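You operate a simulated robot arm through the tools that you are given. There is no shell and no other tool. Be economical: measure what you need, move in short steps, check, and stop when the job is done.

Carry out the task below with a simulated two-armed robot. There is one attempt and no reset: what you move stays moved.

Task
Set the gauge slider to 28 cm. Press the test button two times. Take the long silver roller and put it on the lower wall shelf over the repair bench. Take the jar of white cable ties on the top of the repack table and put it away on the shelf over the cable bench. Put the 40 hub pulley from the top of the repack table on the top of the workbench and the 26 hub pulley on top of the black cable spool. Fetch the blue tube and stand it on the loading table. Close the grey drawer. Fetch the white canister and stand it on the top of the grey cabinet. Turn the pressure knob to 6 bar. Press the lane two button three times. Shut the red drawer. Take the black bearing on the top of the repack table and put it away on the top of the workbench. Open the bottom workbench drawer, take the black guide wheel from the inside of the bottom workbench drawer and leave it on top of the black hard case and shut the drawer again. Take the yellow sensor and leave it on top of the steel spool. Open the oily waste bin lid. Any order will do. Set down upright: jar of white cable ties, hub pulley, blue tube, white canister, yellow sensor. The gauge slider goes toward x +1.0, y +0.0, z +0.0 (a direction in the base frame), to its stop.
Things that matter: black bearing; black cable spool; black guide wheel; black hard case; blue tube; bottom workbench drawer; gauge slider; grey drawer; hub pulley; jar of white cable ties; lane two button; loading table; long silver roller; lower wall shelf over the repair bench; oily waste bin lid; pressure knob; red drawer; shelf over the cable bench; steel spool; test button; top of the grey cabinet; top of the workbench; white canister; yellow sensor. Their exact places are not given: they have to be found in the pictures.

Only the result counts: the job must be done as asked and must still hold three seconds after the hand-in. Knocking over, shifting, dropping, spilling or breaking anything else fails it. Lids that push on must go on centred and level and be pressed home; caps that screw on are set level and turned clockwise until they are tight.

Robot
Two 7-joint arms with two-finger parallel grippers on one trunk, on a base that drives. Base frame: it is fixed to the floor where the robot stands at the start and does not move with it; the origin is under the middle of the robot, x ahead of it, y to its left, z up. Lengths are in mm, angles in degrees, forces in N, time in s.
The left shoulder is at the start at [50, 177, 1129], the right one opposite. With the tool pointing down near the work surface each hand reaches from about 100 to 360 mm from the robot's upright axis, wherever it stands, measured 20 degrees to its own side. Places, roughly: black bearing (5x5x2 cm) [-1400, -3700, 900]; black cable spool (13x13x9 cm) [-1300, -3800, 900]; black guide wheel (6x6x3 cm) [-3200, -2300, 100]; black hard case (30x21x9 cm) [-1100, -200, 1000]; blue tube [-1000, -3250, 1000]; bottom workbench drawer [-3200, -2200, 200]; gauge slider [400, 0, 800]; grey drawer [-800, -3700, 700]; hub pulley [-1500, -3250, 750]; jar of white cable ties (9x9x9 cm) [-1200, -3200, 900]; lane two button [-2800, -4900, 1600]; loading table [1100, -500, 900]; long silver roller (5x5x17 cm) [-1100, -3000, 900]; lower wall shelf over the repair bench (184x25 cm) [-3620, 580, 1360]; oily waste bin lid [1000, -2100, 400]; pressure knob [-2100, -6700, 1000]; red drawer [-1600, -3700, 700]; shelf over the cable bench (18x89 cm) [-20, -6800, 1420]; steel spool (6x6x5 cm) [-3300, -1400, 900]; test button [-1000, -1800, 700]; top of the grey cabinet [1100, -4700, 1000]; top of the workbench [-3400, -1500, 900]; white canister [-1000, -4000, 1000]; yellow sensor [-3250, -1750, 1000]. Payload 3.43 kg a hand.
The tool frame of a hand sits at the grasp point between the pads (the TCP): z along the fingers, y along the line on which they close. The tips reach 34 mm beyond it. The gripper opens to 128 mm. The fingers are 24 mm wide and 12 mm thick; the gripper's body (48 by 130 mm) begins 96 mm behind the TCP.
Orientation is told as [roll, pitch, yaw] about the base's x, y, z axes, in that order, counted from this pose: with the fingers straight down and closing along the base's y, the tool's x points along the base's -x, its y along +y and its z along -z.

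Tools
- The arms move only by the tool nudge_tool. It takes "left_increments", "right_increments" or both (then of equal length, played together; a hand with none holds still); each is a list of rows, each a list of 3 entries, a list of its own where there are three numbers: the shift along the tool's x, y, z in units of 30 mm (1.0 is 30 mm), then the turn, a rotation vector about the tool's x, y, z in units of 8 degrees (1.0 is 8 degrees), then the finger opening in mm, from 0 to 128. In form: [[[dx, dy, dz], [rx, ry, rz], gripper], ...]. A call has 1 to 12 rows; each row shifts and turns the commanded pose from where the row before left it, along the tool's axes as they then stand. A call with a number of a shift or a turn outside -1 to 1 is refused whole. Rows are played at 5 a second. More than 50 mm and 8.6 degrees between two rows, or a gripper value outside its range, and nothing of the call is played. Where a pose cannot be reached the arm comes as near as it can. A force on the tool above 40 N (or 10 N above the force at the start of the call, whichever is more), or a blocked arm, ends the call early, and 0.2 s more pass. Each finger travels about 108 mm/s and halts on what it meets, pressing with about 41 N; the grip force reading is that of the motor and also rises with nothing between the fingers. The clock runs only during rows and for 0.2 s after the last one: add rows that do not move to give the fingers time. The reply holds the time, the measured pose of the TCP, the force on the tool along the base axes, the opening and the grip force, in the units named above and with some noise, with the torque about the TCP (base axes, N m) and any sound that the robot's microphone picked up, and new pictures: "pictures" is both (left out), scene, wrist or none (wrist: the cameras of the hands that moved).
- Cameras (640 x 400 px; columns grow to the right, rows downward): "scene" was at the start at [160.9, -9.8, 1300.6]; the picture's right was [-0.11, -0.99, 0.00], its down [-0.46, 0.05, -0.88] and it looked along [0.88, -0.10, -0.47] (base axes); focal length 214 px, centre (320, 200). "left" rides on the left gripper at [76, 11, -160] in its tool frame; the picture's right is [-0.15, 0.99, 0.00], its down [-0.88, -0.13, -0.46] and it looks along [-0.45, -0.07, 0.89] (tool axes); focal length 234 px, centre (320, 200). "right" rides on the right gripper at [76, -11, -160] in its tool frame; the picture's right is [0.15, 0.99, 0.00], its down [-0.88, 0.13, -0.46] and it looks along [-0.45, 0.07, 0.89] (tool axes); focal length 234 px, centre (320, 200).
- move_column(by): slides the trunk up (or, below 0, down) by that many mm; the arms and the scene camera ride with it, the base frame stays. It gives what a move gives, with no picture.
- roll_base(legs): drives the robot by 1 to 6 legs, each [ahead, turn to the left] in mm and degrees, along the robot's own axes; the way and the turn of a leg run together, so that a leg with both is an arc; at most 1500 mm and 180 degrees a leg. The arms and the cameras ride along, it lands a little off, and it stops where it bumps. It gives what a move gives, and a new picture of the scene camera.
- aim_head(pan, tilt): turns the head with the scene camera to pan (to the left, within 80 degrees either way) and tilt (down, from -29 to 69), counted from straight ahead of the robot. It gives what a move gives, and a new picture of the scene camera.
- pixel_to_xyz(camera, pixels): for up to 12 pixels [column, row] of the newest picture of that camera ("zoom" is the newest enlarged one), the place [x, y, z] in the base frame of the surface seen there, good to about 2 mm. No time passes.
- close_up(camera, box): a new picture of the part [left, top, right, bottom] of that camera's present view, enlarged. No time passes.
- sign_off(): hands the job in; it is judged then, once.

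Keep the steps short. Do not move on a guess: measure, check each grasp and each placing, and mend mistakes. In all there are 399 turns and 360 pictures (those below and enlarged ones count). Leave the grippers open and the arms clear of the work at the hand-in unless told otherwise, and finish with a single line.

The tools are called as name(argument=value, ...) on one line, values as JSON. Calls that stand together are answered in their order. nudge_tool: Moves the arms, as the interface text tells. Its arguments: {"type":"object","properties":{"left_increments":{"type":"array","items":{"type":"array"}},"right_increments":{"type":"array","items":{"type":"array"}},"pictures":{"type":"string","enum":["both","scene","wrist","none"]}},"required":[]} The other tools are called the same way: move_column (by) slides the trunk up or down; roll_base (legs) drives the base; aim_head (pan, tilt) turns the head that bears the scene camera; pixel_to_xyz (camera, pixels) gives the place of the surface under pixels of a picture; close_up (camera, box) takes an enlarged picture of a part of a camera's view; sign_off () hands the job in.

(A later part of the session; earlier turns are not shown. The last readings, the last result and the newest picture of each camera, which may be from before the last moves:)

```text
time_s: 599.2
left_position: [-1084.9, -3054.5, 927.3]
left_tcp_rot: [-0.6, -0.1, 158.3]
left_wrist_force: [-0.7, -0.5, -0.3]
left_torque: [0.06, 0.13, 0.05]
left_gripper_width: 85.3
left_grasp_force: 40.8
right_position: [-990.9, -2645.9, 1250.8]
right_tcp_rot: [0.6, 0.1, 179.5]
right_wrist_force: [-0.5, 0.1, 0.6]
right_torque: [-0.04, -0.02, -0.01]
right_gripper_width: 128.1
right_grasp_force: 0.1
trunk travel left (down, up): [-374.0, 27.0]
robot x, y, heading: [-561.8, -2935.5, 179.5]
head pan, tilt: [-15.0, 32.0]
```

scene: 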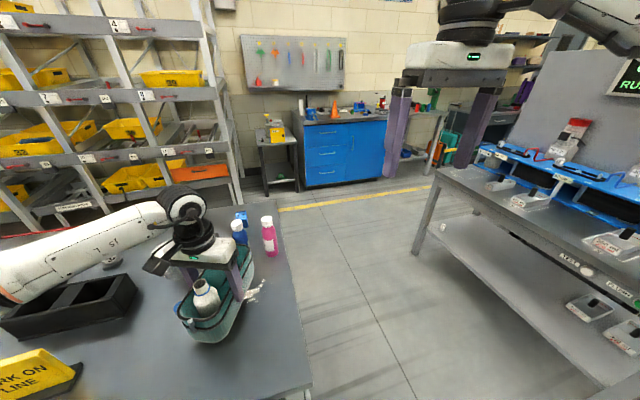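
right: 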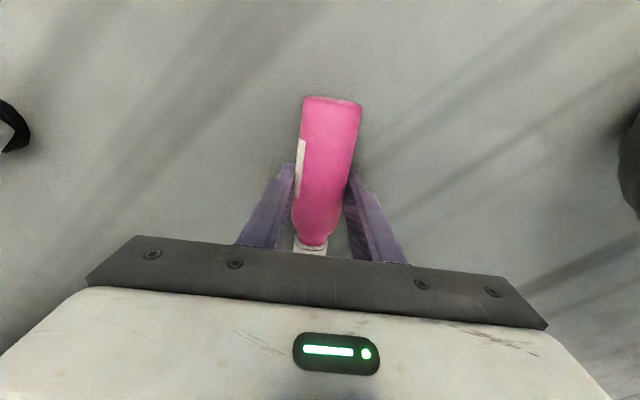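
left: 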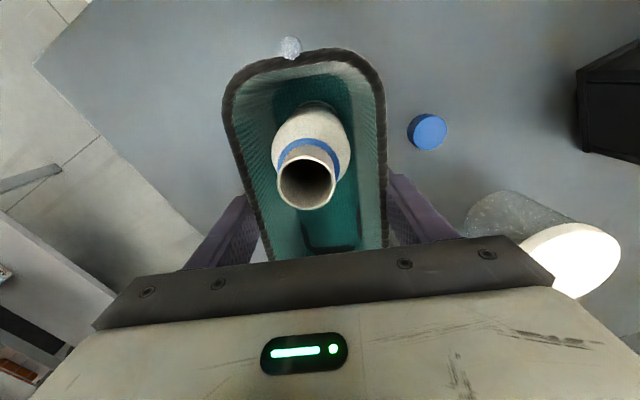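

Gripped. I lift 40 mm, carry it toward its old spot and turn it, watching whether the wrist can make the 68°.

nudge_tool(left_increments=[[[0, 0, -0.7], [0, 0, 0], 65], [[0, 0, -0.7], [0, 0, 0], 65], [[0.97, -0.66, 0], [0, 0, 0], 65], [[0.97, -0.66, 0], [0, 0, 0], 65], [[0.97, -0.66, 0], [0, 0, 0], 65], [[0, 0, 0], [0, 0, 1], 65], [[0, 0, 0], [0, 0, 1], 65], [[0, 0, 0], [0, 0, 1], 65], [[0, 0, 0], [0, 0, 1], 65], [[0, 0, 0], [0, 0, 1], 65], [[0, 0, 0], [0, 0, 1], 65]], pictures="both")

```text
time_s: 601.6
left_position: [-983.3, -3033.3, 967.1]
left_tcp_rot: [-0.2, -0.6, 114.0]
left_wrist_force: [-0.2, -0.1, -1.6]
left_torque: [-0.03, 0.02, 0.0]
left_gripper_width: 84.9
left_grasp_force: 40.7
left hand out of reach, approached as far as the arm can: row 11
right_position: [-990.0, -2645.8, 1250.3]
right_tcp_rot: [0.5, 0.1, 179.5]
right_wrist_force: [0.7, 0.9, -0.4]
right_torque: [-0.02, 0.01, -0.03]
right_gripper_width: 128.1
right_grasp_force: 0.1
trunk travel left (down, up): [-374.0, 27.0]
robot x, y, heading: [-560.7, -2936.3, 179.1]
head pan, tilt: [-15.0, 32.0]
```

scene: 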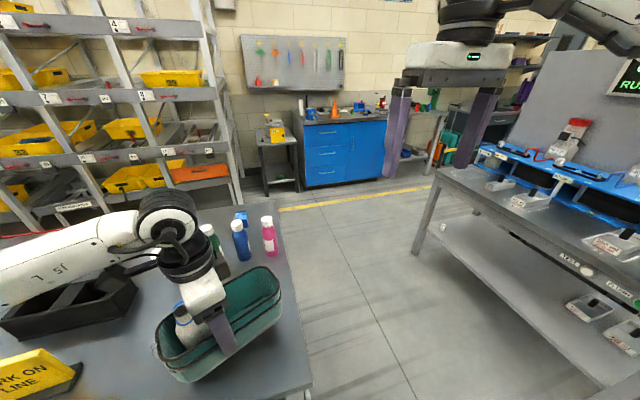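
left: 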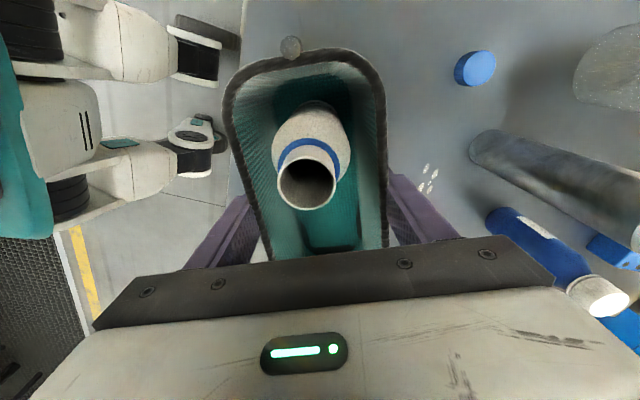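

The wrist stops at 44° of turn. The remaining 24° I make with the base: raise the basket 120 mm, move the base 179 mm along −y and end at heading 155°.

nudge_tool(left_increments=[[[0, 0, -1], [0, 0, 0], 65], [[0, 0, -1], [0, 0, 0], 65], [[0, 0, -1], [0, 0, 0], 65], [[0, 0, -1], [0, 0, 0], 65]], pictures="none")

roll_base(legs=[[-60, 0], [0, 90], [180, 0], [0, -113.5], [60, 0]])

```text
time_s: 602.6
left_position: [-980.5, -3036.4, 1089.8]
left_tcp_rot: [-0.4, -0.5, 114.2]
left_wrist_force: [0.3, -0.9, -2.9]
left_torque: [0.03, -0.01, 0.01]
left_gripper_width: 85.0
left_grasp_force: 41.1
right_position: [-989.8, -2646.3, 1249.6]
right_tcp_rot: [0.6, 0.1, 179.4]
right_wrist_force: [0.6, -0.5, 0.1]
right_torque: [0.0, -0.01, 0.01]
right_gripper_width: 128.0
right_grasp_force: 0.1
trunk travel left (down, up): [-374.0, 27.0]
robot x, y, heading: [-558.4, -2935.1, 179.4]
head pan, tilt: [-15.0, 32.0]
```

```text
time_s: 613.9
left_position: [-978.5, -2987.5, 1088.3]
left_tcp_rot: [-0.4, -0.6, 86.8]
left_wrist_force: [-0.3, -0.5, -2.6]
left_torque: [0.02, -0.05, 0.01]
left_gripper_width: 85.0
left_grasp_force: 41.3
right_position: [-807.1, -2637.4, 1249.4]
right_tcp_rot: [0.6, 0.3, 152.0]
right_wrist_force: [-0.4, 0.5, -0.4]
right_torque: [-0.01, -0.05, -0.02]
right_gripper_width: 128.0
right_grasp_force: 0.0
trunk travel left (down, up): [-374.0, 27.0]
robot x, y, heading: [-561.3, -3093.8, 151.9]
head pan, tilt: [-15.0, 32.0]
```

scene: 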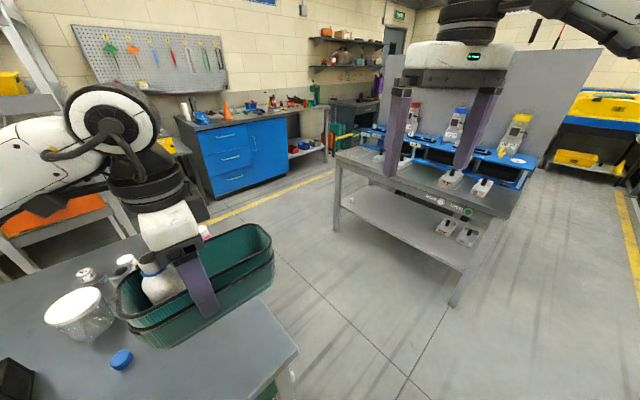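

I fine‑tune (43 mm, 3°) and lower the basket to the table.

nudge_tool(left_increments=[[[0.73, 0.06, 0], [0, 0, -0.4], 65], [[0.73, 0.06, 0], [0, 0, 0], 65], [[0, 0, 1], [0, 0, 0], 65], [[0, 0, 1], [0, 0, 0], 65], [[0, 0, 1], [0, 0, 0], 65], [[0, 0, 1], [0, 0, 0], 65], [[0, 0, 1], [0, 0, 0], 65], [[0, 0, 0.2], [0, 0, 0], 65], [[0, 0, 0], [0, 0, 0], 65]], pictures="none")

```text
time_s: 615.9
left_position: [-979.8, -3029.1, 932.4]
left_tcp_rot: [-0.3, -0.5, 90.0]
left_wrist_force: [-0.4, 0.4, -2.5]
left_torque: [0.03, 0.0, 0.02]
left_gripper_width: 85.3
left_grasp_force: 41.1
right_position: [-806.9, -2638.0, 1250.9]
right_tcp_rot: [0.6, 0.1, 152.0]
right_wrist_force: [0.2, 0.7, 0.2]
right_torque: [-0.02, 0.02, -0.01]
right_gripper_width: 128.0
right_grasp_force: 0.1
trunk travel left (down, up): [-374.0, 27.0]
robot x, y, heading: [-557.5, -3091.9, 151.9]
head pan, tilt: [-15.0, 32.0]
```

nudge_tool(left_increments=[[[0, 0, 0.08], [0, 0, 0], 65], [[0, 0, 0.08], [0, 0, 0], 65], [[0, 0, 0.08], [0, 0, 0], 65], [[0, 0, 0], [0, 0, 0], 65]], pictures="none")

```text
time_s: 616.9
left_position: [-981.5, -3030.2, 926.5]
left_tcp_rot: [-0.3, -0.6, 90.0]
left_wrist_force: [0.3, 0.8, 1.8]
left_torque: [-0.36, -0.2, 0.01]
left_gripper_width: 85.0
left_grasp_force: 40.8
right_position: [-805.7, -2638.1, 1250.7]
right_tcp_rot: [0.6, 0.1, 152.0]
right_wrist_force: [0.1, -0.2, 0.0]
right_torque: [0.0, 0.0, 0.02]
right_gripper_width: 128.1
right_grasp_force: 0.0
trunk travel left (down, up): [-374.0, 27.0]
robot x, y, heading: [-559.7, -3095.0, 152.0]
head pan, tilt: [-15.0, 32.0]
```

It rests on the table. I open and lift away.

nudge_tool(left_increments=[[[0, 0, 0], [0, 0, 0], 110], [[0, 0, 0], [0, 0, 0], 122], [[0, 0, -1], [0, 0, 0], 122], [[0, 0, -1], [0, 0, 0], 122], [[0, 0, -1], [0, 0, 0], 122], [[0, 0, -1], [0, 0, 0], 122], [[0, 0, -1], [0, 0, 0], 122], [[0, 0, -1], [0, 0, -1], 122], [[0, 0, -1], [0, 0, -1], 122], [[0, 0, -1], [0, 0, -1], 122], [[0, 0, 0], [0, 0, -1], 122], [[0, 0, 0], [0, 0, -1], 122]], pictures="scene")

```text
time_s: 619.5
left_position: [-982.9, -3031.5, 1166.4]
left_tcp_rot: [-0.5, -0.2, 130.0]
left_wrist_force: [-0.2, 0.4, -0.1]
left_torque: [0.0, 0.01, -0.01]
left_gripper_width: 122.1
left_grasp_force: 0.0
right_position: [-807.1, -2636.3, 1248.7]
right_tcp_rot: [0.5, 0.1, 152.0]
right_wrist_force: [-0.5, -0.1, 0.1]
right_torque: [-0.01, -0.01, -0.02]
right_gripper_width: 127.9
right_grasp_force: 0.0
trunk travel left (down, up): [-374.0, 27.0]
robot x, y, heading: [-555.3, -3089.3, 151.9]
head pan, tilt: [-15.0, 32.0]
```

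scene: 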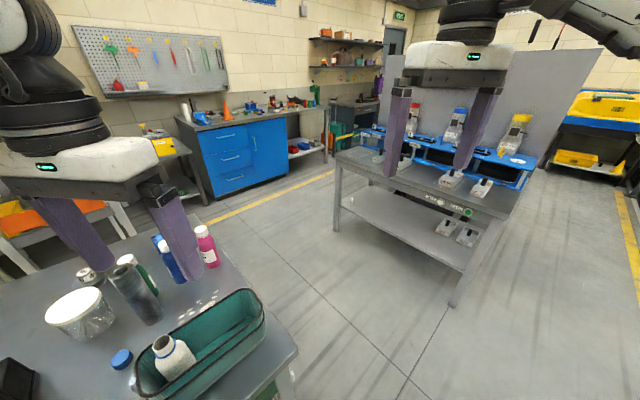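

The basket is back. From here I take the roller with the left hand (closing along y to avoid the bottles) to re-stand it in the open for a level grip later.

nudge_tool(left_increments=[[[0, 0, 0], [0, 0, -0.9], 80], [[0, 0, 0], [0, 0, -0.9], 72], [[0, 0, 0], [0, 0, -0.9], 72], [[0, 0, 0], [0, 0, -0.9], 72], [[0, 0, 0], [0, 0, -0.9], 72], [[0, 0, 0], [0, 0, -0.9], 72], [[0, 0, 0], [0, 0, -0.85], 72], [[-0.95, 0.33, 0], [0, 0, 0], 72], [[-0.95, 0.33, 0], [0, 0, 0], 72], [[-0.95, 0.33, 0], [0, 0, 0], 72], [[-0.95, 0.33, 0], [0, 0, 0], 72], [[-0.95, 0.33, 0], [0, 0, 0], 72]], pictures="none")

nudge_tool(left_increments=[[[-0.9, 0.33, 0], [0, 0, 0], 72], [[-0.9, 0.33, 0], [0, 0, 0], 72], [[0, 0, 1], [0, 0, 0], 72], [[0, 0, 0.8], [0, 0, 0], 72]], pictures="wrist")

```text
time_s: 622.1
left_position: [-1127.2, -3080.9, 1163.9]
left_tcp_rot: [-0.6, 0.5, 179.9]
left_wrist_force: [-0.5, -0.6, 0.0]
left_torque: [-0.03, -0.02, -0.01]
left_gripper_width: 71.9
left_grasp_force: 0.1
right_position: [-807.1, -2637.4, 1249.7]
right_tcp_rot: [0.5, 0.2, 152.1]
right_wrist_force: [-0.7, -0.2, -0.2]
right_torque: [-0.03, -0.01, -0.02]
right_gripper_width: 128.1
right_grasp_force: 0.1
trunk travel left (down, up): [-374.0, 27.0]
robot x, y, heading: [-554.7, -3091.1, 152.0]
head pan, tilt: [-15.0, 32.0]
```

```text
time_s: 623.1
left_position: [-1178.4, -3097.4, 1109.9]
left_tcp_rot: [-0.5, 0.3, 179.9]
left_wrist_force: [0.4, -0.6, 0.5]
left_torque: [0.0, -0.04, 0.02]
left_gripper_width: 71.7
left_grasp_force: 0.0
right_position: [-806.0, -2637.8, 1250.1]
right_tcp_rot: [0.5, 0.1, 152.0]
right_wrist_force: [-0.6, -0.7, 0.0]
right_torque: [0.04, -0.01, -0.02]
right_gripper_width: 128.0
right_grasp_force: 0.0
trunk travel left (down, up): [-374.0, 27.0]
robot x, y, heading: [-557.9, -3088.4, 151.9]
head pan, tilt: [-15.0, 32.0]
```

left: 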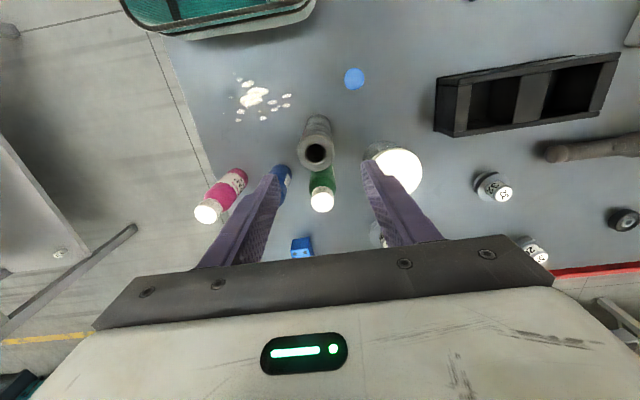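

The roller is 5 mm off centre; I correct, lower to z≈985 (tips above the jar's lid) and grip.

nudge_tool(left_increments=[[[0.15, -0.2, 0.6], [0, 0, 0], 76], [[0, 0, 1], [0, 0, 0], 76], [[0, 0, 1], [0, 0, 0], 76], [[0, 0, 1], [0, 0, 0], 76], [[0, 0, 0.55], [0, 0, 0], 76], [[0, 0, 0], [0, 0, 0], 40], [[0, 0, 0], [0, 0, 0], 35], [[0, 0, 0], [0, 0, 0], 35]], pictures="wrist")

```text
time_s: 624.9
left_position: [-1176.3, -3091.9, 986.2]
left_tcp_rot: [-0.6, 0.4, 180.0]
left_wrist_force: [0.4, -0.1, 0.4]
left_torque: [-0.13, 0.03, 0.01]
left_gripper_width: 41.3
left_grasp_force: 41.1
right_position: [-805.7, -2637.1, 1250.6]
right_tcp_rot: [0.5, 0.0, 152.0]
right_wrist_force: [0.0, 0.1, 0.1]
right_torque: [-0.01, -0.02, 0.0]
right_gripper_width: 127.9
right_grasp_force: 0.1
trunk travel left (down, up): [-374.0, 27.0]
robot x, y, heading: [-555.0, -3093.3, 151.9]
head pan, tilt: [-15.0, 32.0]
```

left: 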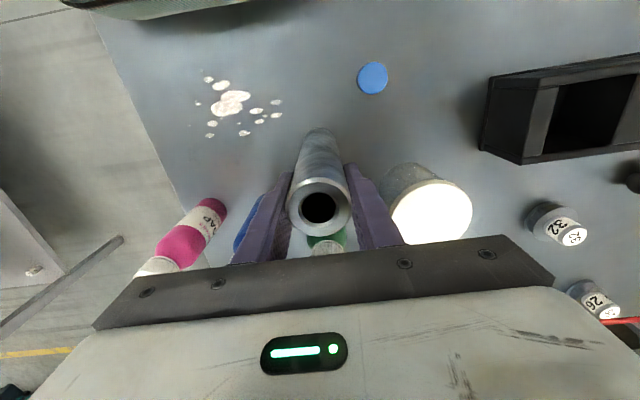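

Gripped at 41 mm. I lift 60 mm, carry it to the open spot (−1120, −2925) and set it down standing.

nudge_tool(left_increments=[[[0, 0, -1], [0, 0, 0], 35], [[0, 0, -1], [0, 0, 0], 35], [[0.31, -0.93, 0], [0, 0, 0], 35], [[0.31, -0.93, 0], [0, 0, 0], 35], [[0.31, -0.93, 0], [0, 0, 0], 35], [[0.31, -0.93, 0], [0, 0, 0], 35], [[0.31, -0.93, 0], [0, 0, 0], 35], [[0.31, -0.93, 0], [0, 0, 0], 35], [[0, 0, 1], [0, 0, 0], 35], [[0, 0, 0.85], [0, 0, 0], 35], [[0, 0, 0.1], [0, 0, 0], 35], [[0, 0, 0], [0, 0, 0], 35]], pictures="scene")

```text
time_s: 627.5
left_position: [-1116.9, -2924.9, 988.9]
left_tcp_rot: [-0.5, 0.3, 180.0]
left_wrist_force: [-0.3, 0.0, -2.5]
left_torque: [0.02, 0.0, 0.0]
left_gripper_width: 41.1
left_grasp_force: 40.9
right_position: [-807.1, -2636.2, 1250.1]
right_tcp_rot: [0.6, 0.1, 151.9]
right_wrist_force: [0.1, 0.0, 0.5]
right_torque: [0.03, -0.03, -0.02]
right_gripper_width: 128.1
right_grasp_force: 0.0
trunk travel left (down, up): [-374.0, 27.0]
robot x, y, heading: [-556.2, -3092.4, 151.8]
head pan, tilt: [-15.0, 32.0]
```

scene: 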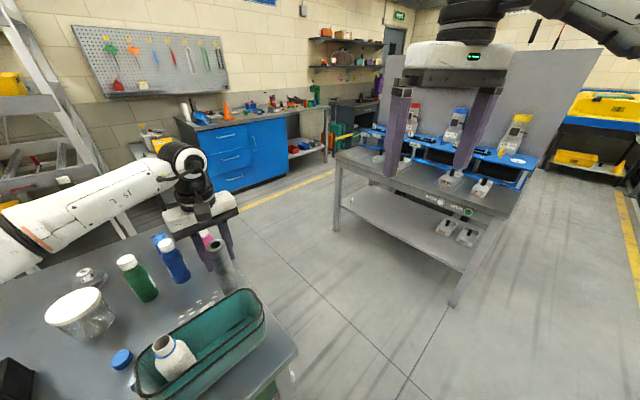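

nudge_tool(left_increments=[[[0, 0, 0.07], [0, 0, 0], 35], [[0, 0, 0.04], [0, 0, 0], 35], [[0, 0, 0], [0, 0, 0], 60], [[0, 0, 0], [0, 0, 0], 80], [[0, 0, -1], [0, 0, 0], 80], [[0, 0, -1], [0, 0, 0], 80], [[0, 0, -1], [0, 0, 0], 100], [[0, 0, -1], [0, 0, 0], 128], [[0, 0, -1], [0, 0, 0], 128], [[1, 0, -1], [0, 0, 0], 128], [[1, 0, 0], [0, 0, 0.9], 128], [[1, 0, 0], [0, 0, 0.9], 128]], pictures="scene")

```text
time_s: 630.1
left_position: [-1026.6, -2931.7, 1170.8]
left_tcp_rot: [-0.6, 0.2, 165.5]
left_wrist_force: [-0.1, 0.2, -0.2]
left_torque: [-0.02, -0.03, 0.01]
left_gripper_width: 128.0
left_grasp_force: 0.1
right_position: [-806.5, -2637.5, 1250.5]
right_tcp_rot: [0.7, 0.1, 151.9]
right_wrist_force: [1.0, -0.4, -0.1]
right_torque: [-0.02, 0.0, -0.01]
right_gripper_width: 127.6
right_grasp_force: 0.1
trunk travel left (down, up): [-374.0, 27.0]
robot x, y, heading: [-557.8, -3091.1, 152.1]
head pan, tilt: [-15.0, 32.0]
```

scene: 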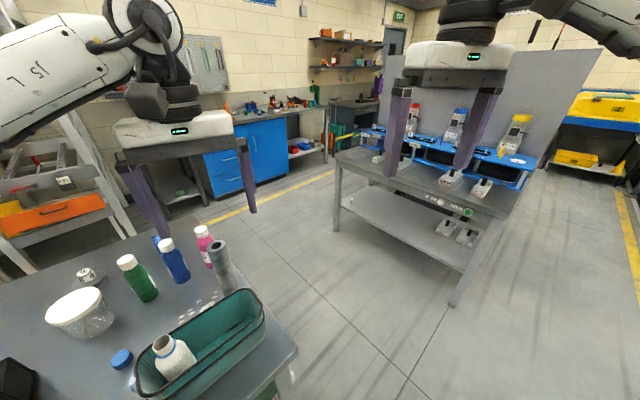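

Roller stands ready. While on this side I fetch the jar with the left hand, pitched 60° so it can later be set on the shelf. I turn to face −x and measure the jar.

roll_base(legs=[[0, 28]])

aim_head(pan=8, tilt=42)

```text
time_s: 631.9
left_position: [-1048.2, -3169.8, 1171.3]
left_tcp_rot: [-0.7, 0.2, -166.7]
left_wrist_force: [0.1, -0.1, 0.6]
left_torque: [0.05, 0.03, -0.02]
left_gripper_width: 128.1
left_grasp_force: 0.0
right_position: [-989.3, -2807.2, 1250.5]
right_tcp_rot: [0.6, 0.1, 179.8]
right_wrist_force: [-0.3, 0.1, 0.2]
right_torque: [0.02, 0.02, 0.01]
right_gripper_width: 127.9
right_grasp_force: 0.2
trunk travel left (down, up): [-374.0, 27.0]
robot x, y, heading: [-556.7, -3093.6, 179.6]
head pan, tilt: [-15.0, 32.0]
```

scene: 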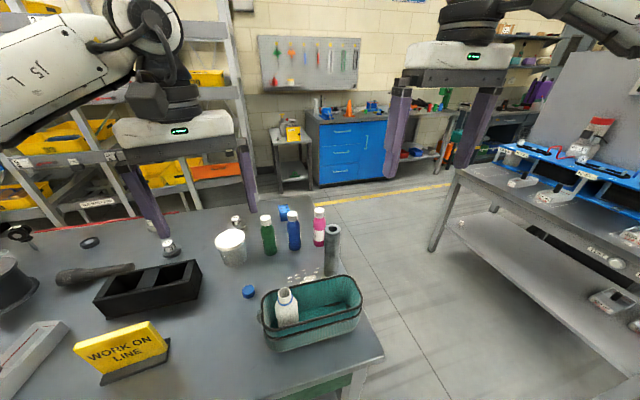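

```text
time_s: 632.7
left_position: [-1048.2, -3170.0, 1170.7]
left_tcp_rot: [-0.6, 0.2, -166.8]
left_wrist_force: [-0.2, -0.2, 0.4]
left_torque: [0.04, 0.01, 0.0]
left_gripper_width: 127.9
left_grasp_force: 0.0
right_position: [-988.8, -2806.6, 1249.6]
right_tcp_rot: [0.6, 0.1, 179.8]
right_wrist_force: [1.0, 0.3, 0.4]
right_torque: [0.03, 0.0, 0.0]
right_gripper_width: 127.9
right_grasp_force: 0.0
trunk travel left (down, up): [-374.0, 27.0]
robot x, y, heading: [-555.9, -3090.0, 179.6]
head pan, tilt: [8.0, 42.0]
```

scene: 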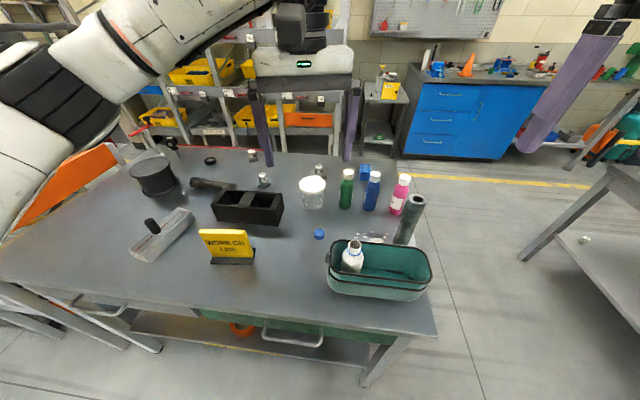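

pixel_to_xyz(camera="scene", pixels=[[312, 184], [302, 187], [325, 186], [312, 202], [319, 233], [263, 179], [252, 155], [319, 168], [210, 160], [153, 168], [330, 262], [430, 262]])

close_up(camera="scene", box=[190, 140, 350, 240])

```text
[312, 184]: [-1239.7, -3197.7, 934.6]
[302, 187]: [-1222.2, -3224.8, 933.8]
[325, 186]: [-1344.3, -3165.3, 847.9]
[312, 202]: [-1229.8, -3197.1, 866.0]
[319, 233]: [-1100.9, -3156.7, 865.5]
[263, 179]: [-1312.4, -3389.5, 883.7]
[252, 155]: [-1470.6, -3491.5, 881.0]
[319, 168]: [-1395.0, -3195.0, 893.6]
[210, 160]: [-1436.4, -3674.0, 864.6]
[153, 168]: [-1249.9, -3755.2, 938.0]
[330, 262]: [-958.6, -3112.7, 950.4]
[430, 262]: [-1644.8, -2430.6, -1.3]
```

```text
4.00 times, centred on (270, 190) of scene
```

zoom: 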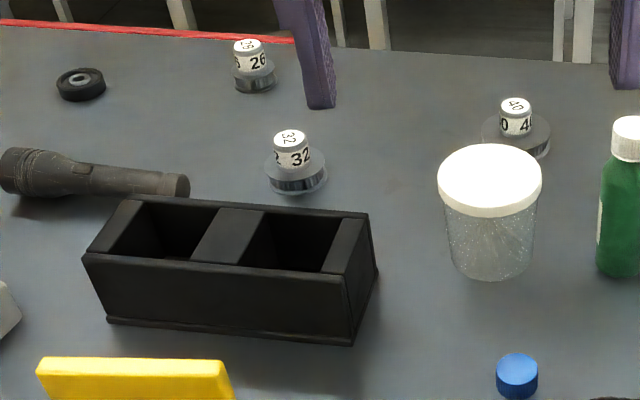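

Jar: centre ≈(−1225, −3197), ø70, lid top 934. I lower the trunk 200 mm, square the left hand and pitch it 60°.

move_column(by=-180)

nudge_tool(left_increments=[[[0, 0.3, 0], [0, 0, 0.83], 90], [[0, 0.3, 0], [0, 0, 0.82], 90], [[0, 0.2, 0], [0, -1, 0], 90], [[0, 0, 0], [0, -1, 0], 90], [[0, 0, 0], [0, -1, 0], 90], [[0, 0, 0], [0, -1, 0], 90], [[0, 0, 0], [0, -1, 0], 90], [[0, 0, 0], [0, -1, 0], 90], [[0, 0, 0], [0, -1, 0], 90], [[0, 0, 0], [0, -0.5, 0], 90]], pictures="both")

```text
time_s: 634.7
left_position: [-1048.6, -3169.5, 990.4]
left_tcp_rot: [-0.6, 0.1, -166.7]
left_wrist_force: [1.2, -0.5, 0.6]
left_torque: [-0.02, 0.04, 0.02]
left_gripper_width: 127.5
left_grasp_force: 0.0
right_position: [-988.7, -2805.6, 1070.5]
right_tcp_rot: [0.6, 0.1, 179.8]
right_wrist_force: [-0.5, 0.9, 0.1]
right_torque: [-0.01, 0.01, 0.0]
right_gripper_width: 128.1
right_grasp_force: 0.1
trunk travel left (down, up): [-194.0, 207.0]
robot x, y, heading: [-555.6, -3093.8, 179.6]
head pan, tilt: [8.0, 42.0]
```

```text
time_s: 636.9
left_position: [-1044.7, -3192.4, 991.2]
left_tcp_rot: [-1.3, -60.1, -178.8]
left_wrist_force: [-0.5, -1.3, -0.5]
left_torque: [0.04, 0.02, -0.01]
left_gripper_width: 90.0
left_grasp_force: 0.1
right_position: [-989.3, -2806.5, 1069.1]
right_tcp_rot: [0.6, 0.0, 179.8]
right_wrist_force: [-0.4, -0.3, 0.2]
right_torque: [0.02, 0.0, 0.0]
right_gripper_width: 128.0
right_grasp_force: 0.2
trunk travel left (down, up): [-194.0, 207.0]
robot x, y, heading: [-555.3, -3090.8, 179.6]
head pan, tilt: [8.0, 42.0]
```

scene: 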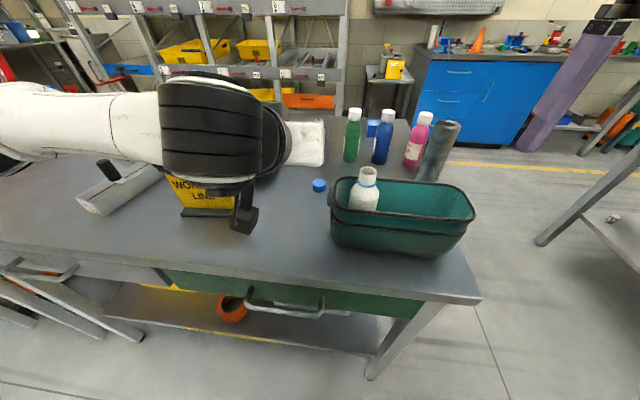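
left: 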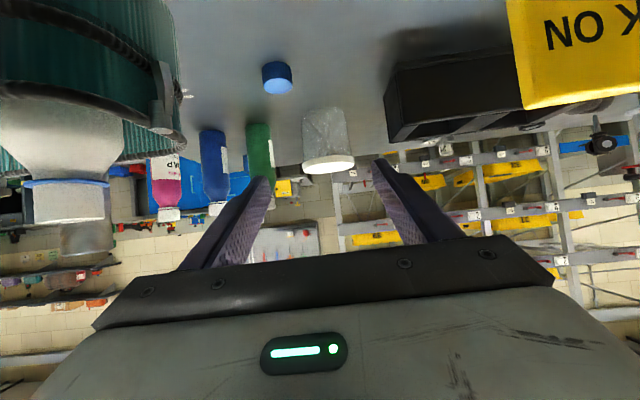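

The jar lies right along the finger axis. I advance 195 mm along it with a small side correction.

nudge_tool(left_increments=[[[0, 0.13, 1], [0, 0, 0], 92], [[0, 0.12, 1], [0, 0, 0], 92], [[0, 0, 1], [0, 0, 0], 92], [[0, 0, 1], [0, 0, 0], 92]], pictures="wrist")

```text
time_s: 637.9
left_position: [-1147.5, -3199.8, 929.4]
left_tcp_rot: [-1.2, -60.0, -178.9]
left_wrist_force: [0.0, -0.3, 0.2]
left_torque: [0.03, -0.01, -0.01]
left_gripper_width: 92.1
left_grasp_force: 0.1
right_position: [-989.3, -2806.3, 1070.6]
right_tcp_rot: [0.7, 0.1, 179.9]
right_wrist_force: [0.6, -0.9, -0.1]
right_torque: [0.02, 0.03, 0.03]
right_gripper_width: 128.0
right_grasp_force: 0.0
trunk travel left (down, up): [-194.0, 207.0]
robot x, y, heading: [-559.5, -3093.1, 180.1]
head pan, tilt: [8.0, 42.0]
```

left: 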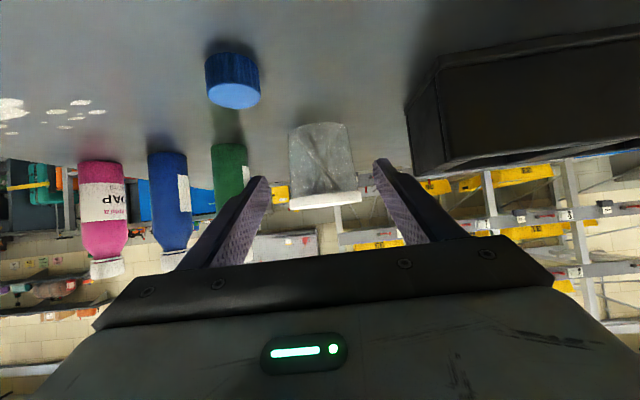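

Centred. The last 72 mm, and grip.

nudge_tool(left_increments=[[[0, 0.06, 1], [0, 0, 0], 92], [[0, 0, 1], [0, 0, 0], 92], [[0, 0, 0.4], [0, 0, 0], 92], [[0, 0, 0], [0, 0, 0], 60], [[0, 0, 0], [0, 0, 0], 50], [[0, 0, 0], [0, 0, 0], 50]], pictures="wrist")

```text
time_s: 639.3
left_position: [-1209.3, -3202.6, 895.3]
left_tcp_rot: [-1.3, -60.0, -178.7]
left_wrist_force: [-0.6, 0.4, 0.0]
left_torque: [-0.02, 0.02, -0.02]
left_gripper_width: 73.4
left_grasp_force: 40.8
right_position: [-989.0, -2805.1, 1070.1]
right_tcp_rot: [0.6, 0.1, 179.8]
right_wrist_force: [0.0, 0.0, -0.3]
right_torque: [-0.02, -0.01, 0.0]
right_gripper_width: 128.0
right_grasp_force: 0.1
trunk travel left (down, up): [-194.0, 207.0]
robot x, y, heading: [-556.0, -3088.6, 179.7]
head pan, tilt: [8.0, 42.0]
```

left: 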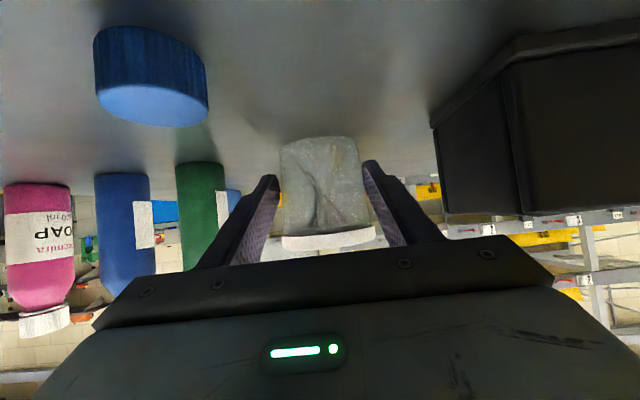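

The jar is held. I lift it straight up, raise the trunk, then back off and drive down the aisle toward the cable bench.

nudge_tool(left_increments=[[[-0.866, 0, -0.5], [0, 0, 0], 50], [[-0.866, 0, -0.5], [0, 0, 0], 50], [[-0.866, 0, -0.5], [0, 0, 0], 50], [[-0.866, 0, -0.5], [0, 0, 0], 50], [[-0.866, 0, -0.5], [0, 0, 0], 50]], pictures="none")

move_column(by=180)

roll_base(legs=[[-400, 0], [0, 94], [1300, 0], [900, 0]])

aim_head(pan=0, tilt=15)

```text
time_s: 640.5
left_position: [-1212.1, -3203.2, 1047.0]
left_tcp_rot: [-1.2, -59.9, -178.8]
left_wrist_force: [0.0, -0.1, -1.1]
left_torque: [-0.01, -0.07, 0.0]
left_gripper_width: 73.5
left_grasp_force: 40.8
right_position: [-990.0, -2805.8, 1068.6]
right_tcp_rot: [0.6, 0.1, 179.8]
right_wrist_force: [-0.4, 0.2, 0.2]
right_torque: [-0.01, 0.01, -0.01]
right_gripper_width: 128.0
right_grasp_force: 0.1
trunk travel left (down, up): [-194.0, 207.0]
robot x, y, heading: [-556.1, -3093.5, 179.8]
head pan, tilt: [8.0, 42.0]
```

```text
time_s: 642.5
left_position: [-1211.4, -3203.5, 1225.6]
left_tcp_rot: [-1.2, -60.0, -178.7]
left_wrist_force: [0.0, -0.4, -1.9]
left_torque: [0.02, -0.04, -0.02]
left_gripper_width: 73.4
left_grasp_force: 40.8
right_position: [-989.7, -2805.0, 1249.7]
right_tcp_rot: [0.5, 0.1, 179.8]
right_wrist_force: [0.5, 0.4, -0.4]
right_torque: [0.02, 0.04, 0.0]
right_gripper_width: 127.8
right_grasp_force: 0.0
trunk travel left (down, up): [-374.0, 27.0]
robot x, y, heading: [-556.8, -3090.9, 179.6]
head pan, tilt: [8.0, 42.0]
```

```text
time_s: 659.7
left_position: [120.0, -5973.7, 1225.6]
left_tcp_rot: [-1.3, -60.1, -86.0]
left_wrist_force: [-0.4, -1.0, -1.8]
left_torque: [0.08, -0.02, 0.04]
left_gripper_width: 72.9
left_grasp_force: 41.1
right_position: [-286.5, -5773.2, 1248.8]
right_tcp_rot: [0.6, 0.1, -87.4]
right_wrist_force: [-0.3, -0.7, -0.5]
right_torque: [0.02, 0.0, -0.04]
right_gripper_width: 127.9
right_grasp_force: 0.1
trunk travel left (down, up): [-374.0, 27.0]
robot x, y, heading: [-21.2, -5327.2, -87.6]
head pan, tilt: [8.0, 42.0]
```

scene: 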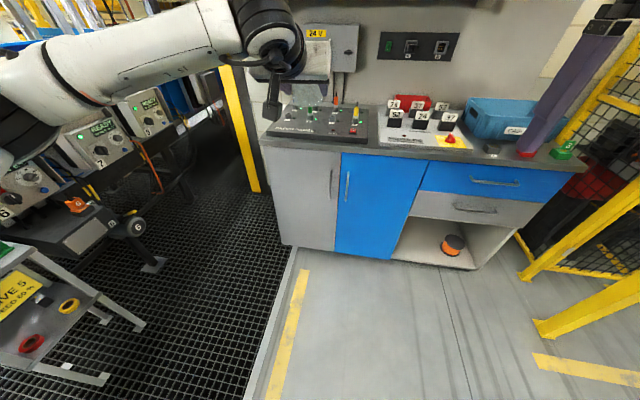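

```text
time_s: 660.6
left_position: [119.8, -5973.1, 1225.8]
left_tcp_rot: [-1.2, -60.0, -86.1]
left_wrist_force: [0.8, -0.4, -1.8]
left_torque: [0.05, 0.01, -0.01]
left_gripper_width: 72.8
left_grasp_force: 40.5
right_position: [-287.3, -5771.4, 1248.4]
right_tcp_rot: [0.6, 0.2, -87.5]
right_wrist_force: [0.4, 0.0, 0.3]
right_torque: [0.02, 0.03, -0.03]
right_gripper_width: 128.0
right_grasp_force: 0.0
trunk travel left (down, up): [-374.0, 27.0]
robot x, y, heading: [-22.7, -5327.2, -87.5]
head pan, tilt: [0.0, 15.0]
```

scene: 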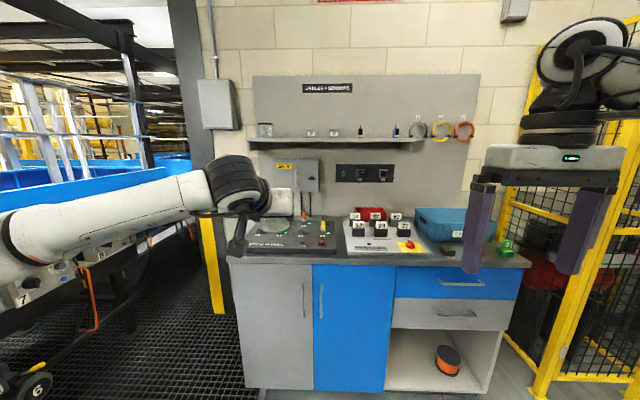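

The shelf (row ≈142) carries few items. I enlarge and measure free places.

close_up(camera="scene", box=[235, 70, 495, 190])

pixel_to_xyz(camera="scene", pixels=[[250, 144], [425, 143], [340, 144], [285, 142], [265, 130], [311, 134], [360, 132], [285, 100], [320, 250], [300, 165], [380, 142], [345, 138]])

```text
2.46 times, centred on (365, 130) of scene
```

zoom: 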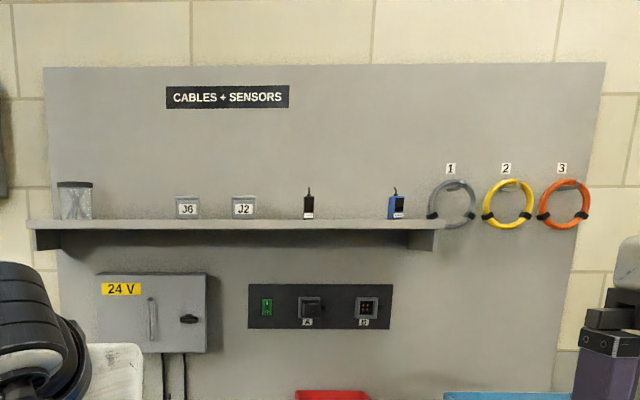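

```text
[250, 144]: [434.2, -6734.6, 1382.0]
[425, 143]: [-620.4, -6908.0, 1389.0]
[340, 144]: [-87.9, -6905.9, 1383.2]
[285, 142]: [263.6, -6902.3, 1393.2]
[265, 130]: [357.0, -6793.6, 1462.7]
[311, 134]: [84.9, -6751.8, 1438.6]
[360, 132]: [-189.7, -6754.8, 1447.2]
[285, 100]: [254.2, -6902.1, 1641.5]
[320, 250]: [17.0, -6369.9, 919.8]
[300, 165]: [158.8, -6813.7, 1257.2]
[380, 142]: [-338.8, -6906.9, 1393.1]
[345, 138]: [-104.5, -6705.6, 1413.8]
```

Shelf: front y≈−6706, top z≈1420; there is a free gap around x≈215. I raise the jar to z≈1490 first (clear of the shelf), then drive up.

move_column(by=26)

nudge_tool(left_increments=[[[-0.866, 0, -0.5], [0, 0, 0], 50], [[-0.866, 0, -0.5], [0, 0, 0], 50], [[-0.866, 0, -0.5], [0, 0, 0], 50], [[-0.866, 0, -0.5], [0, 0, 0], 50], [[-0.866, 0, -0.5], [0, 0, 0], 50], [[-0.866, 0, -0.5], [0, 0, 0], 50], [[-0.866, 0, -0.5], [0, 0, 0], 50], [[-0.866, 0, -0.5], [0, 0, 0], 50]], pictures="none")

roll_base(legs=[[0, 4.5], [690, 0], [0, -6.5]])

```text
time_s: 661.3
left_position: [119.5, -5974.3, 1251.5]
left_tcp_rot: [-1.3, -59.8, -86.1]
left_wrist_force: [0.3, 0.1, -1.5]
left_torque: [0.03, -0.04, -0.01]
left_gripper_width: 73.0
left_grasp_force: 41.2
right_position: [-286.7, -5771.1, 1274.0]
right_tcp_rot: [0.6, 0.1, -87.5]
right_wrist_force: [0.6, -1.1, 0.1]
right_torque: [-0.01, -0.01, -0.02]
right_gripper_width: 128.1
right_grasp_force: 0.1
trunk travel left (down, up): [-400.0, 1.0]
robot x, y, heading: [-21.2, -5325.0, -87.5]
head pan, tilt: [0.0, 15.0]
```

```text
time_s: 663.1
left_position: [124.2, -5975.1, 1491.0]
left_tcp_rot: [-1.2, -60.0, -86.3]
left_wrist_force: [1.2, 1.4, -2.7]
left_torque: [0.06, -0.01, -0.01]
left_gripper_width: 72.8
left_grasp_force: 40.9
right_position: [-287.6, -5771.7, 1275.2]
right_tcp_rot: [0.6, 0.1, -87.4]
right_wrist_force: [-0.3, -0.7, 0.5]
right_torque: [0.01, 0.01, 0.0]
right_gripper_width: 128.0
right_grasp_force: 0.0
trunk travel left (down, up): [-400.0, 1.0]
robot x, y, heading: [-20.8, -5327.5, -87.6]
head pan, tilt: [0.0, 15.0]
```

```text
time_s: 667.8
left_position: [171.6, -6645.8, 1491.0]
left_tcp_rot: [-1.1, -60.0, -88.7]
left_wrist_force: [-0.3, 0.9, -0.9]
left_torque: [0.07, -0.04, 0.03]
left_gripper_width: 72.9
left_grasp_force: 40.8
right_position: [-229.9, -6425.5, 1275.7]
right_tcp_rot: [0.7, 0.1, -90.1]
right_wrist_force: [0.0, 0.6, -0.1]
right_torque: [0.02, -0.01, -0.02]
right_gripper_width: 128.0
right_grasp_force: 0.0
trunk travel left (down, up): [-400.0, 1.0]
robot x, y, heading: [55.2, -5994.7, -90.5]
head pan, tilt: [0.0, 15.0]
```

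scene: 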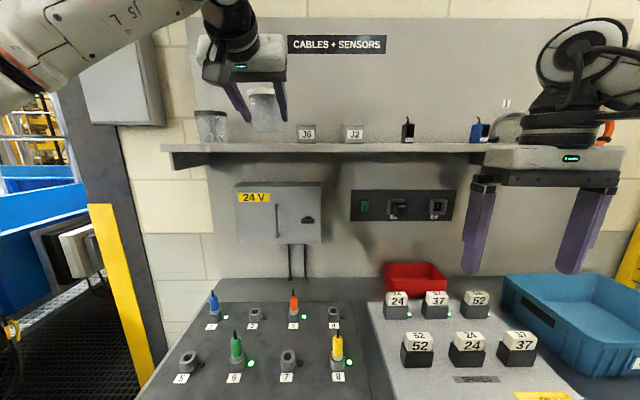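

I shift the jar 43 mm left and 93 mm in over the shelf.

nudge_tool(left_increments=[[[-0.1, 0.72, 0], [0, 0, 0], 50], [[-0.1, 0.72, 0], [0, 0, 0], 50], [[-0.45, 0, 0.9], [0, 0, 0], 50], [[-0.45, 0, 0.9], [0, 0, 0], 50], [[-0.45, 0, 0.88], [0, 0, 0], 50]], pictures="both")

close_up(camera="scene", box=[150, 40, 370, 170])

```text
time_s: 669.0
left_position: [219.7, -6729.1, 1478.7]
left_tcp_rot: [-1.4, -59.9, -88.7]
left_wrist_force: [0.3, -0.4, -1.6]
left_torque: [0.08, 0.02, -0.08]
left_gripper_width: 72.7
left_grasp_force: 41.1
left hand out of reach, approached as far as the arm can: row 5
right_position: [-228.3, -6425.7, 1276.7]
right_tcp_rot: [0.5, 0.2, -90.1]
right_wrist_force: [1.1, 0.4, 0.7]
right_torque: [0.04, 0.07, 0.0]
right_gripper_width: 128.0
right_grasp_force: 0.1
trunk travel left (down, up): [-400.0, 1.0]
robot x, y, heading: [54.7, -5995.9, -90.2]
head pan, tilt: [0.0, 15.0]
```

scene: 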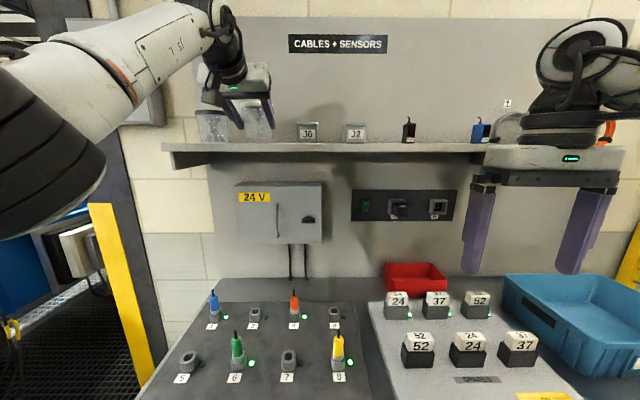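
left: 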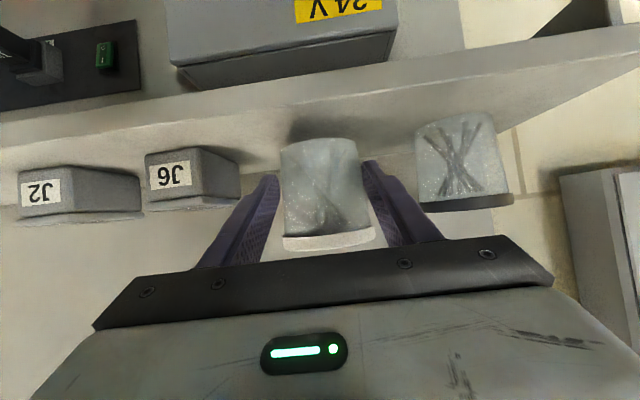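

```text
2.91 times, centred on (260, 105) of scene
```

zoom: 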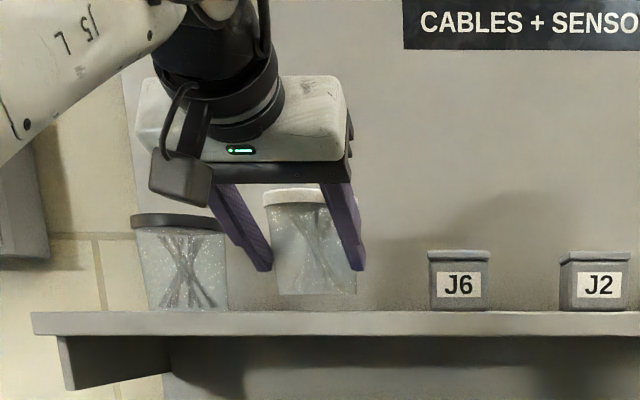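

The arm is at its limit; I drive 35 mm ahead to seat the jar deeper over the shelf, then lower.

roll_base(legs=[[35, 0]])

nudge_tool(left_increments=[[[0.2, 0, 0.115], [0, 0, 0], 50], [[0.1, 0, 0.058], [0, 0, 0], 50], [[0, 0, 0], [0, 0, 0], 50]], pictures="none")

close_up(camera="scene", box=[150, 40, 370, 170])

```text
time_s: 669.9
left_position: [218.9, -6764.2, 1479.6]
left_tcp_rot: [-1.2, -59.9, -88.6]
left_wrist_force: [0.1, -0.1, -1.7]
left_torque: [0.06, 0.04, 0.03]
left_gripper_width: 72.7
left_grasp_force: 40.9
right_position: [-230.0, -6461.5, 1274.8]
right_tcp_rot: [0.6, 0.2, -89.9]
right_wrist_force: [-0.5, 0.0, -1.0]
right_torque: [0.04, -0.02, -0.03]
right_gripper_width: 127.9
right_grasp_force: 0.0
trunk travel left (down, up): [-400.0, 1.0]
robot x, y, heading: [53.6, -6028.9, -90.0]
head pan, tilt: [0.0, 15.0]
```

scene: 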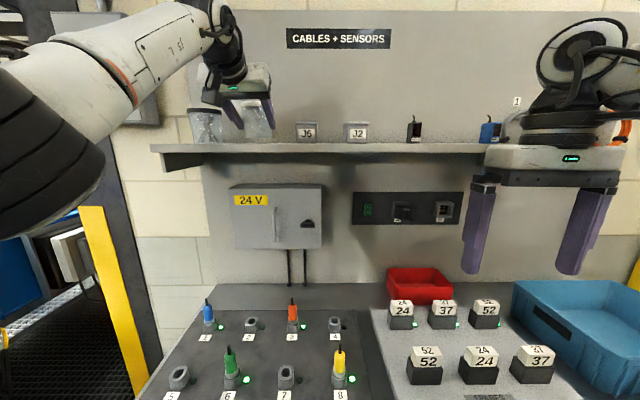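

```text
time_s: 670.7
left_position: [218.5, -6761.6, 1470.4]
left_tcp_rot: [-1.1, -60.1, -88.6]
left_wrist_force: [-0.4, 0.4, -1.7]
left_torque: [0.05, 0.03, -0.01]
left_gripper_width: 72.8
left_grasp_force: 40.7
right_position: [-230.5, -6459.9, 1276.4]
right_tcp_rot: [0.5, 0.1, -90.0]
right_wrist_force: [0.7, -0.3, 0.4]
right_torque: [0.0, 0.0, 0.0]
right_gripper_width: 127.7
right_grasp_force: 0.0
trunk travel left (down, up): [-400.0, 1.0]
robot x, y, heading: [52.7, -6025.5, -90.2]
head pan, tilt: [0.0, 15.0]
```

```text
2.91 times, centred on (260, 105) of scene
```

zoom: 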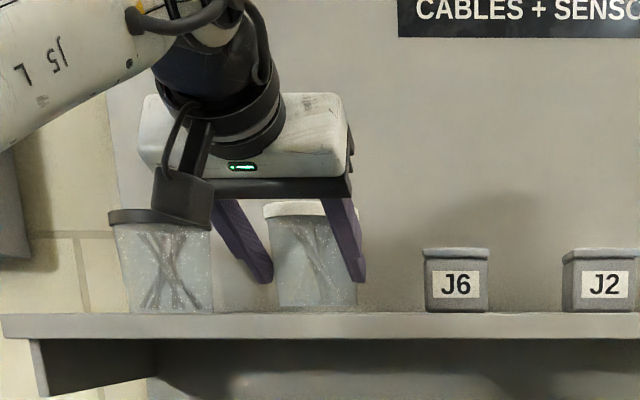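

nudge_tool(left_increments=[[[0.06, 0, 0.035], [0, 0, 0], 50], [[0.06, 0, 0.035], [0, 0, 0], 50], [[0.06, 0, 0.035], [0, 0, 0], 50], [[0, 0, 0], [0, 0, 0], 50]], pictures="none")

```text
time_s: 671.7
left_position: [217.1, -6762.3, 1463.6]
left_tcp_rot: [-1.2, -60.1, -88.8]
left_wrist_force: [-0.5, -0.8, 1.7]
left_torque: [-0.07, -0.11, 0.01]
left_gripper_width: 72.8
left_grasp_force: 41.1
right_position: [-230.6, -6460.7, 1275.9]
right_tcp_rot: [0.6, 0.1, -90.1]
right_wrist_force: [-0.6, 0.6, 0.4]
right_torque: [-0.01, 0.02, 0.0]
right_gripper_width: 128.0
right_grasp_force: 0.1
trunk travel left (down, up): [-400.0, 1.0]
robot x, y, heading: [57.9, -6026.4, -90.0]
head pan, tilt: [0.0, 15.0]
```

It stands on the shelf. I open, back out along the finger axis, and look.

nudge_tool(left_increments=[[[0, 0, 0], [0, 0, 0], 84], [[0, 0, 0], [0, 0, 0], 94], [[0, 0, 0], [0, 0, 0], 94], [[0, 0, -1], [0, 0, 0], 94], [[0, 0, -1], [0, 0, 0], 94], [[0, 0, -1], [0, 0, 0], 94], [[0, 0, -1], [0, 0, 0], 94], [[0, 0, -1], [0, 0, 0], 94], [[0, 0, -1], [0, 0, 0], 128]], pictures="none")

roll_base(legs=[[-350, 0]])

close_up(camera="scene", box=[150, 60, 400, 190])

```text
time_s: 673.7
left_position: [220.7, -6604.3, 1553.9]
left_tcp_rot: [-1.2, -60.0, -88.7]
left_wrist_force: [-0.2, -0.4, 0.3]
left_torque: [-0.01, 0.04, -0.02]
left_gripper_width: 128.3
left_grasp_force: 0.1
right_position: [-230.4, -6460.1, 1276.8]
right_tcp_rot: [0.7, 0.1, -90.0]
right_wrist_force: [0.4, 0.9, 0.2]
right_torque: [-0.04, 0.02, -0.02]
right_gripper_width: 127.9
right_grasp_force: 0.0
trunk travel left (down, up): [-400.0, 1.0]
robot x, y, heading: [53.6, -6028.0, -90.3]
head pan, tilt: [0.0, 15.0]
```

```text
time_s: 676.0
left_position: [220.8, -6260.8, 1554.7]
left_tcp_rot: [-1.1, -60.0, -88.5]
left_wrist_force: [0.0, -0.1, -0.2]
left_torque: [-0.01, 0.0, 0.04]
left_gripper_width: 128.4
left_grasp_force: 0.1
right_position: [-229.0, -6114.0, 1276.0]
right_tcp_rot: [0.6, 0.1, -89.9]
right_wrist_force: [0.1, 0.8, 0.3]
right_torque: [-0.03, 0.01, -0.02]
right_gripper_width: 128.1
right_grasp_force: 0.1
trunk travel left (down, up): [-400.0, 1.0]
robot x, y, heading: [55.9, -5684.8, -90.0]
head pan, tilt: [0.0, 15.0]
```

scene: 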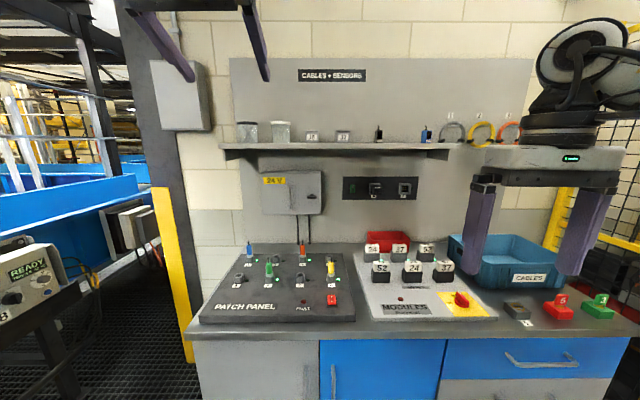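

```text
2.56 times, centred on (275, 125) of scene
```

zoom: 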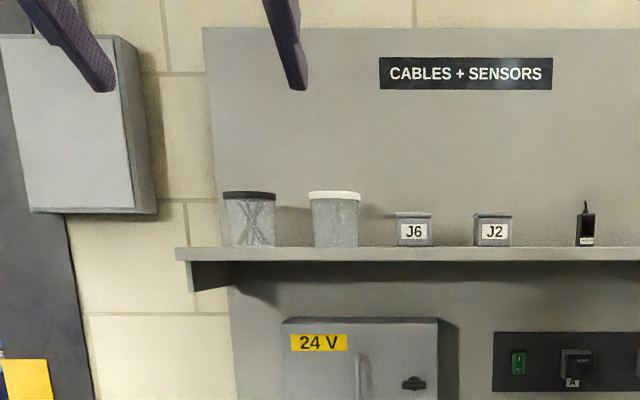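

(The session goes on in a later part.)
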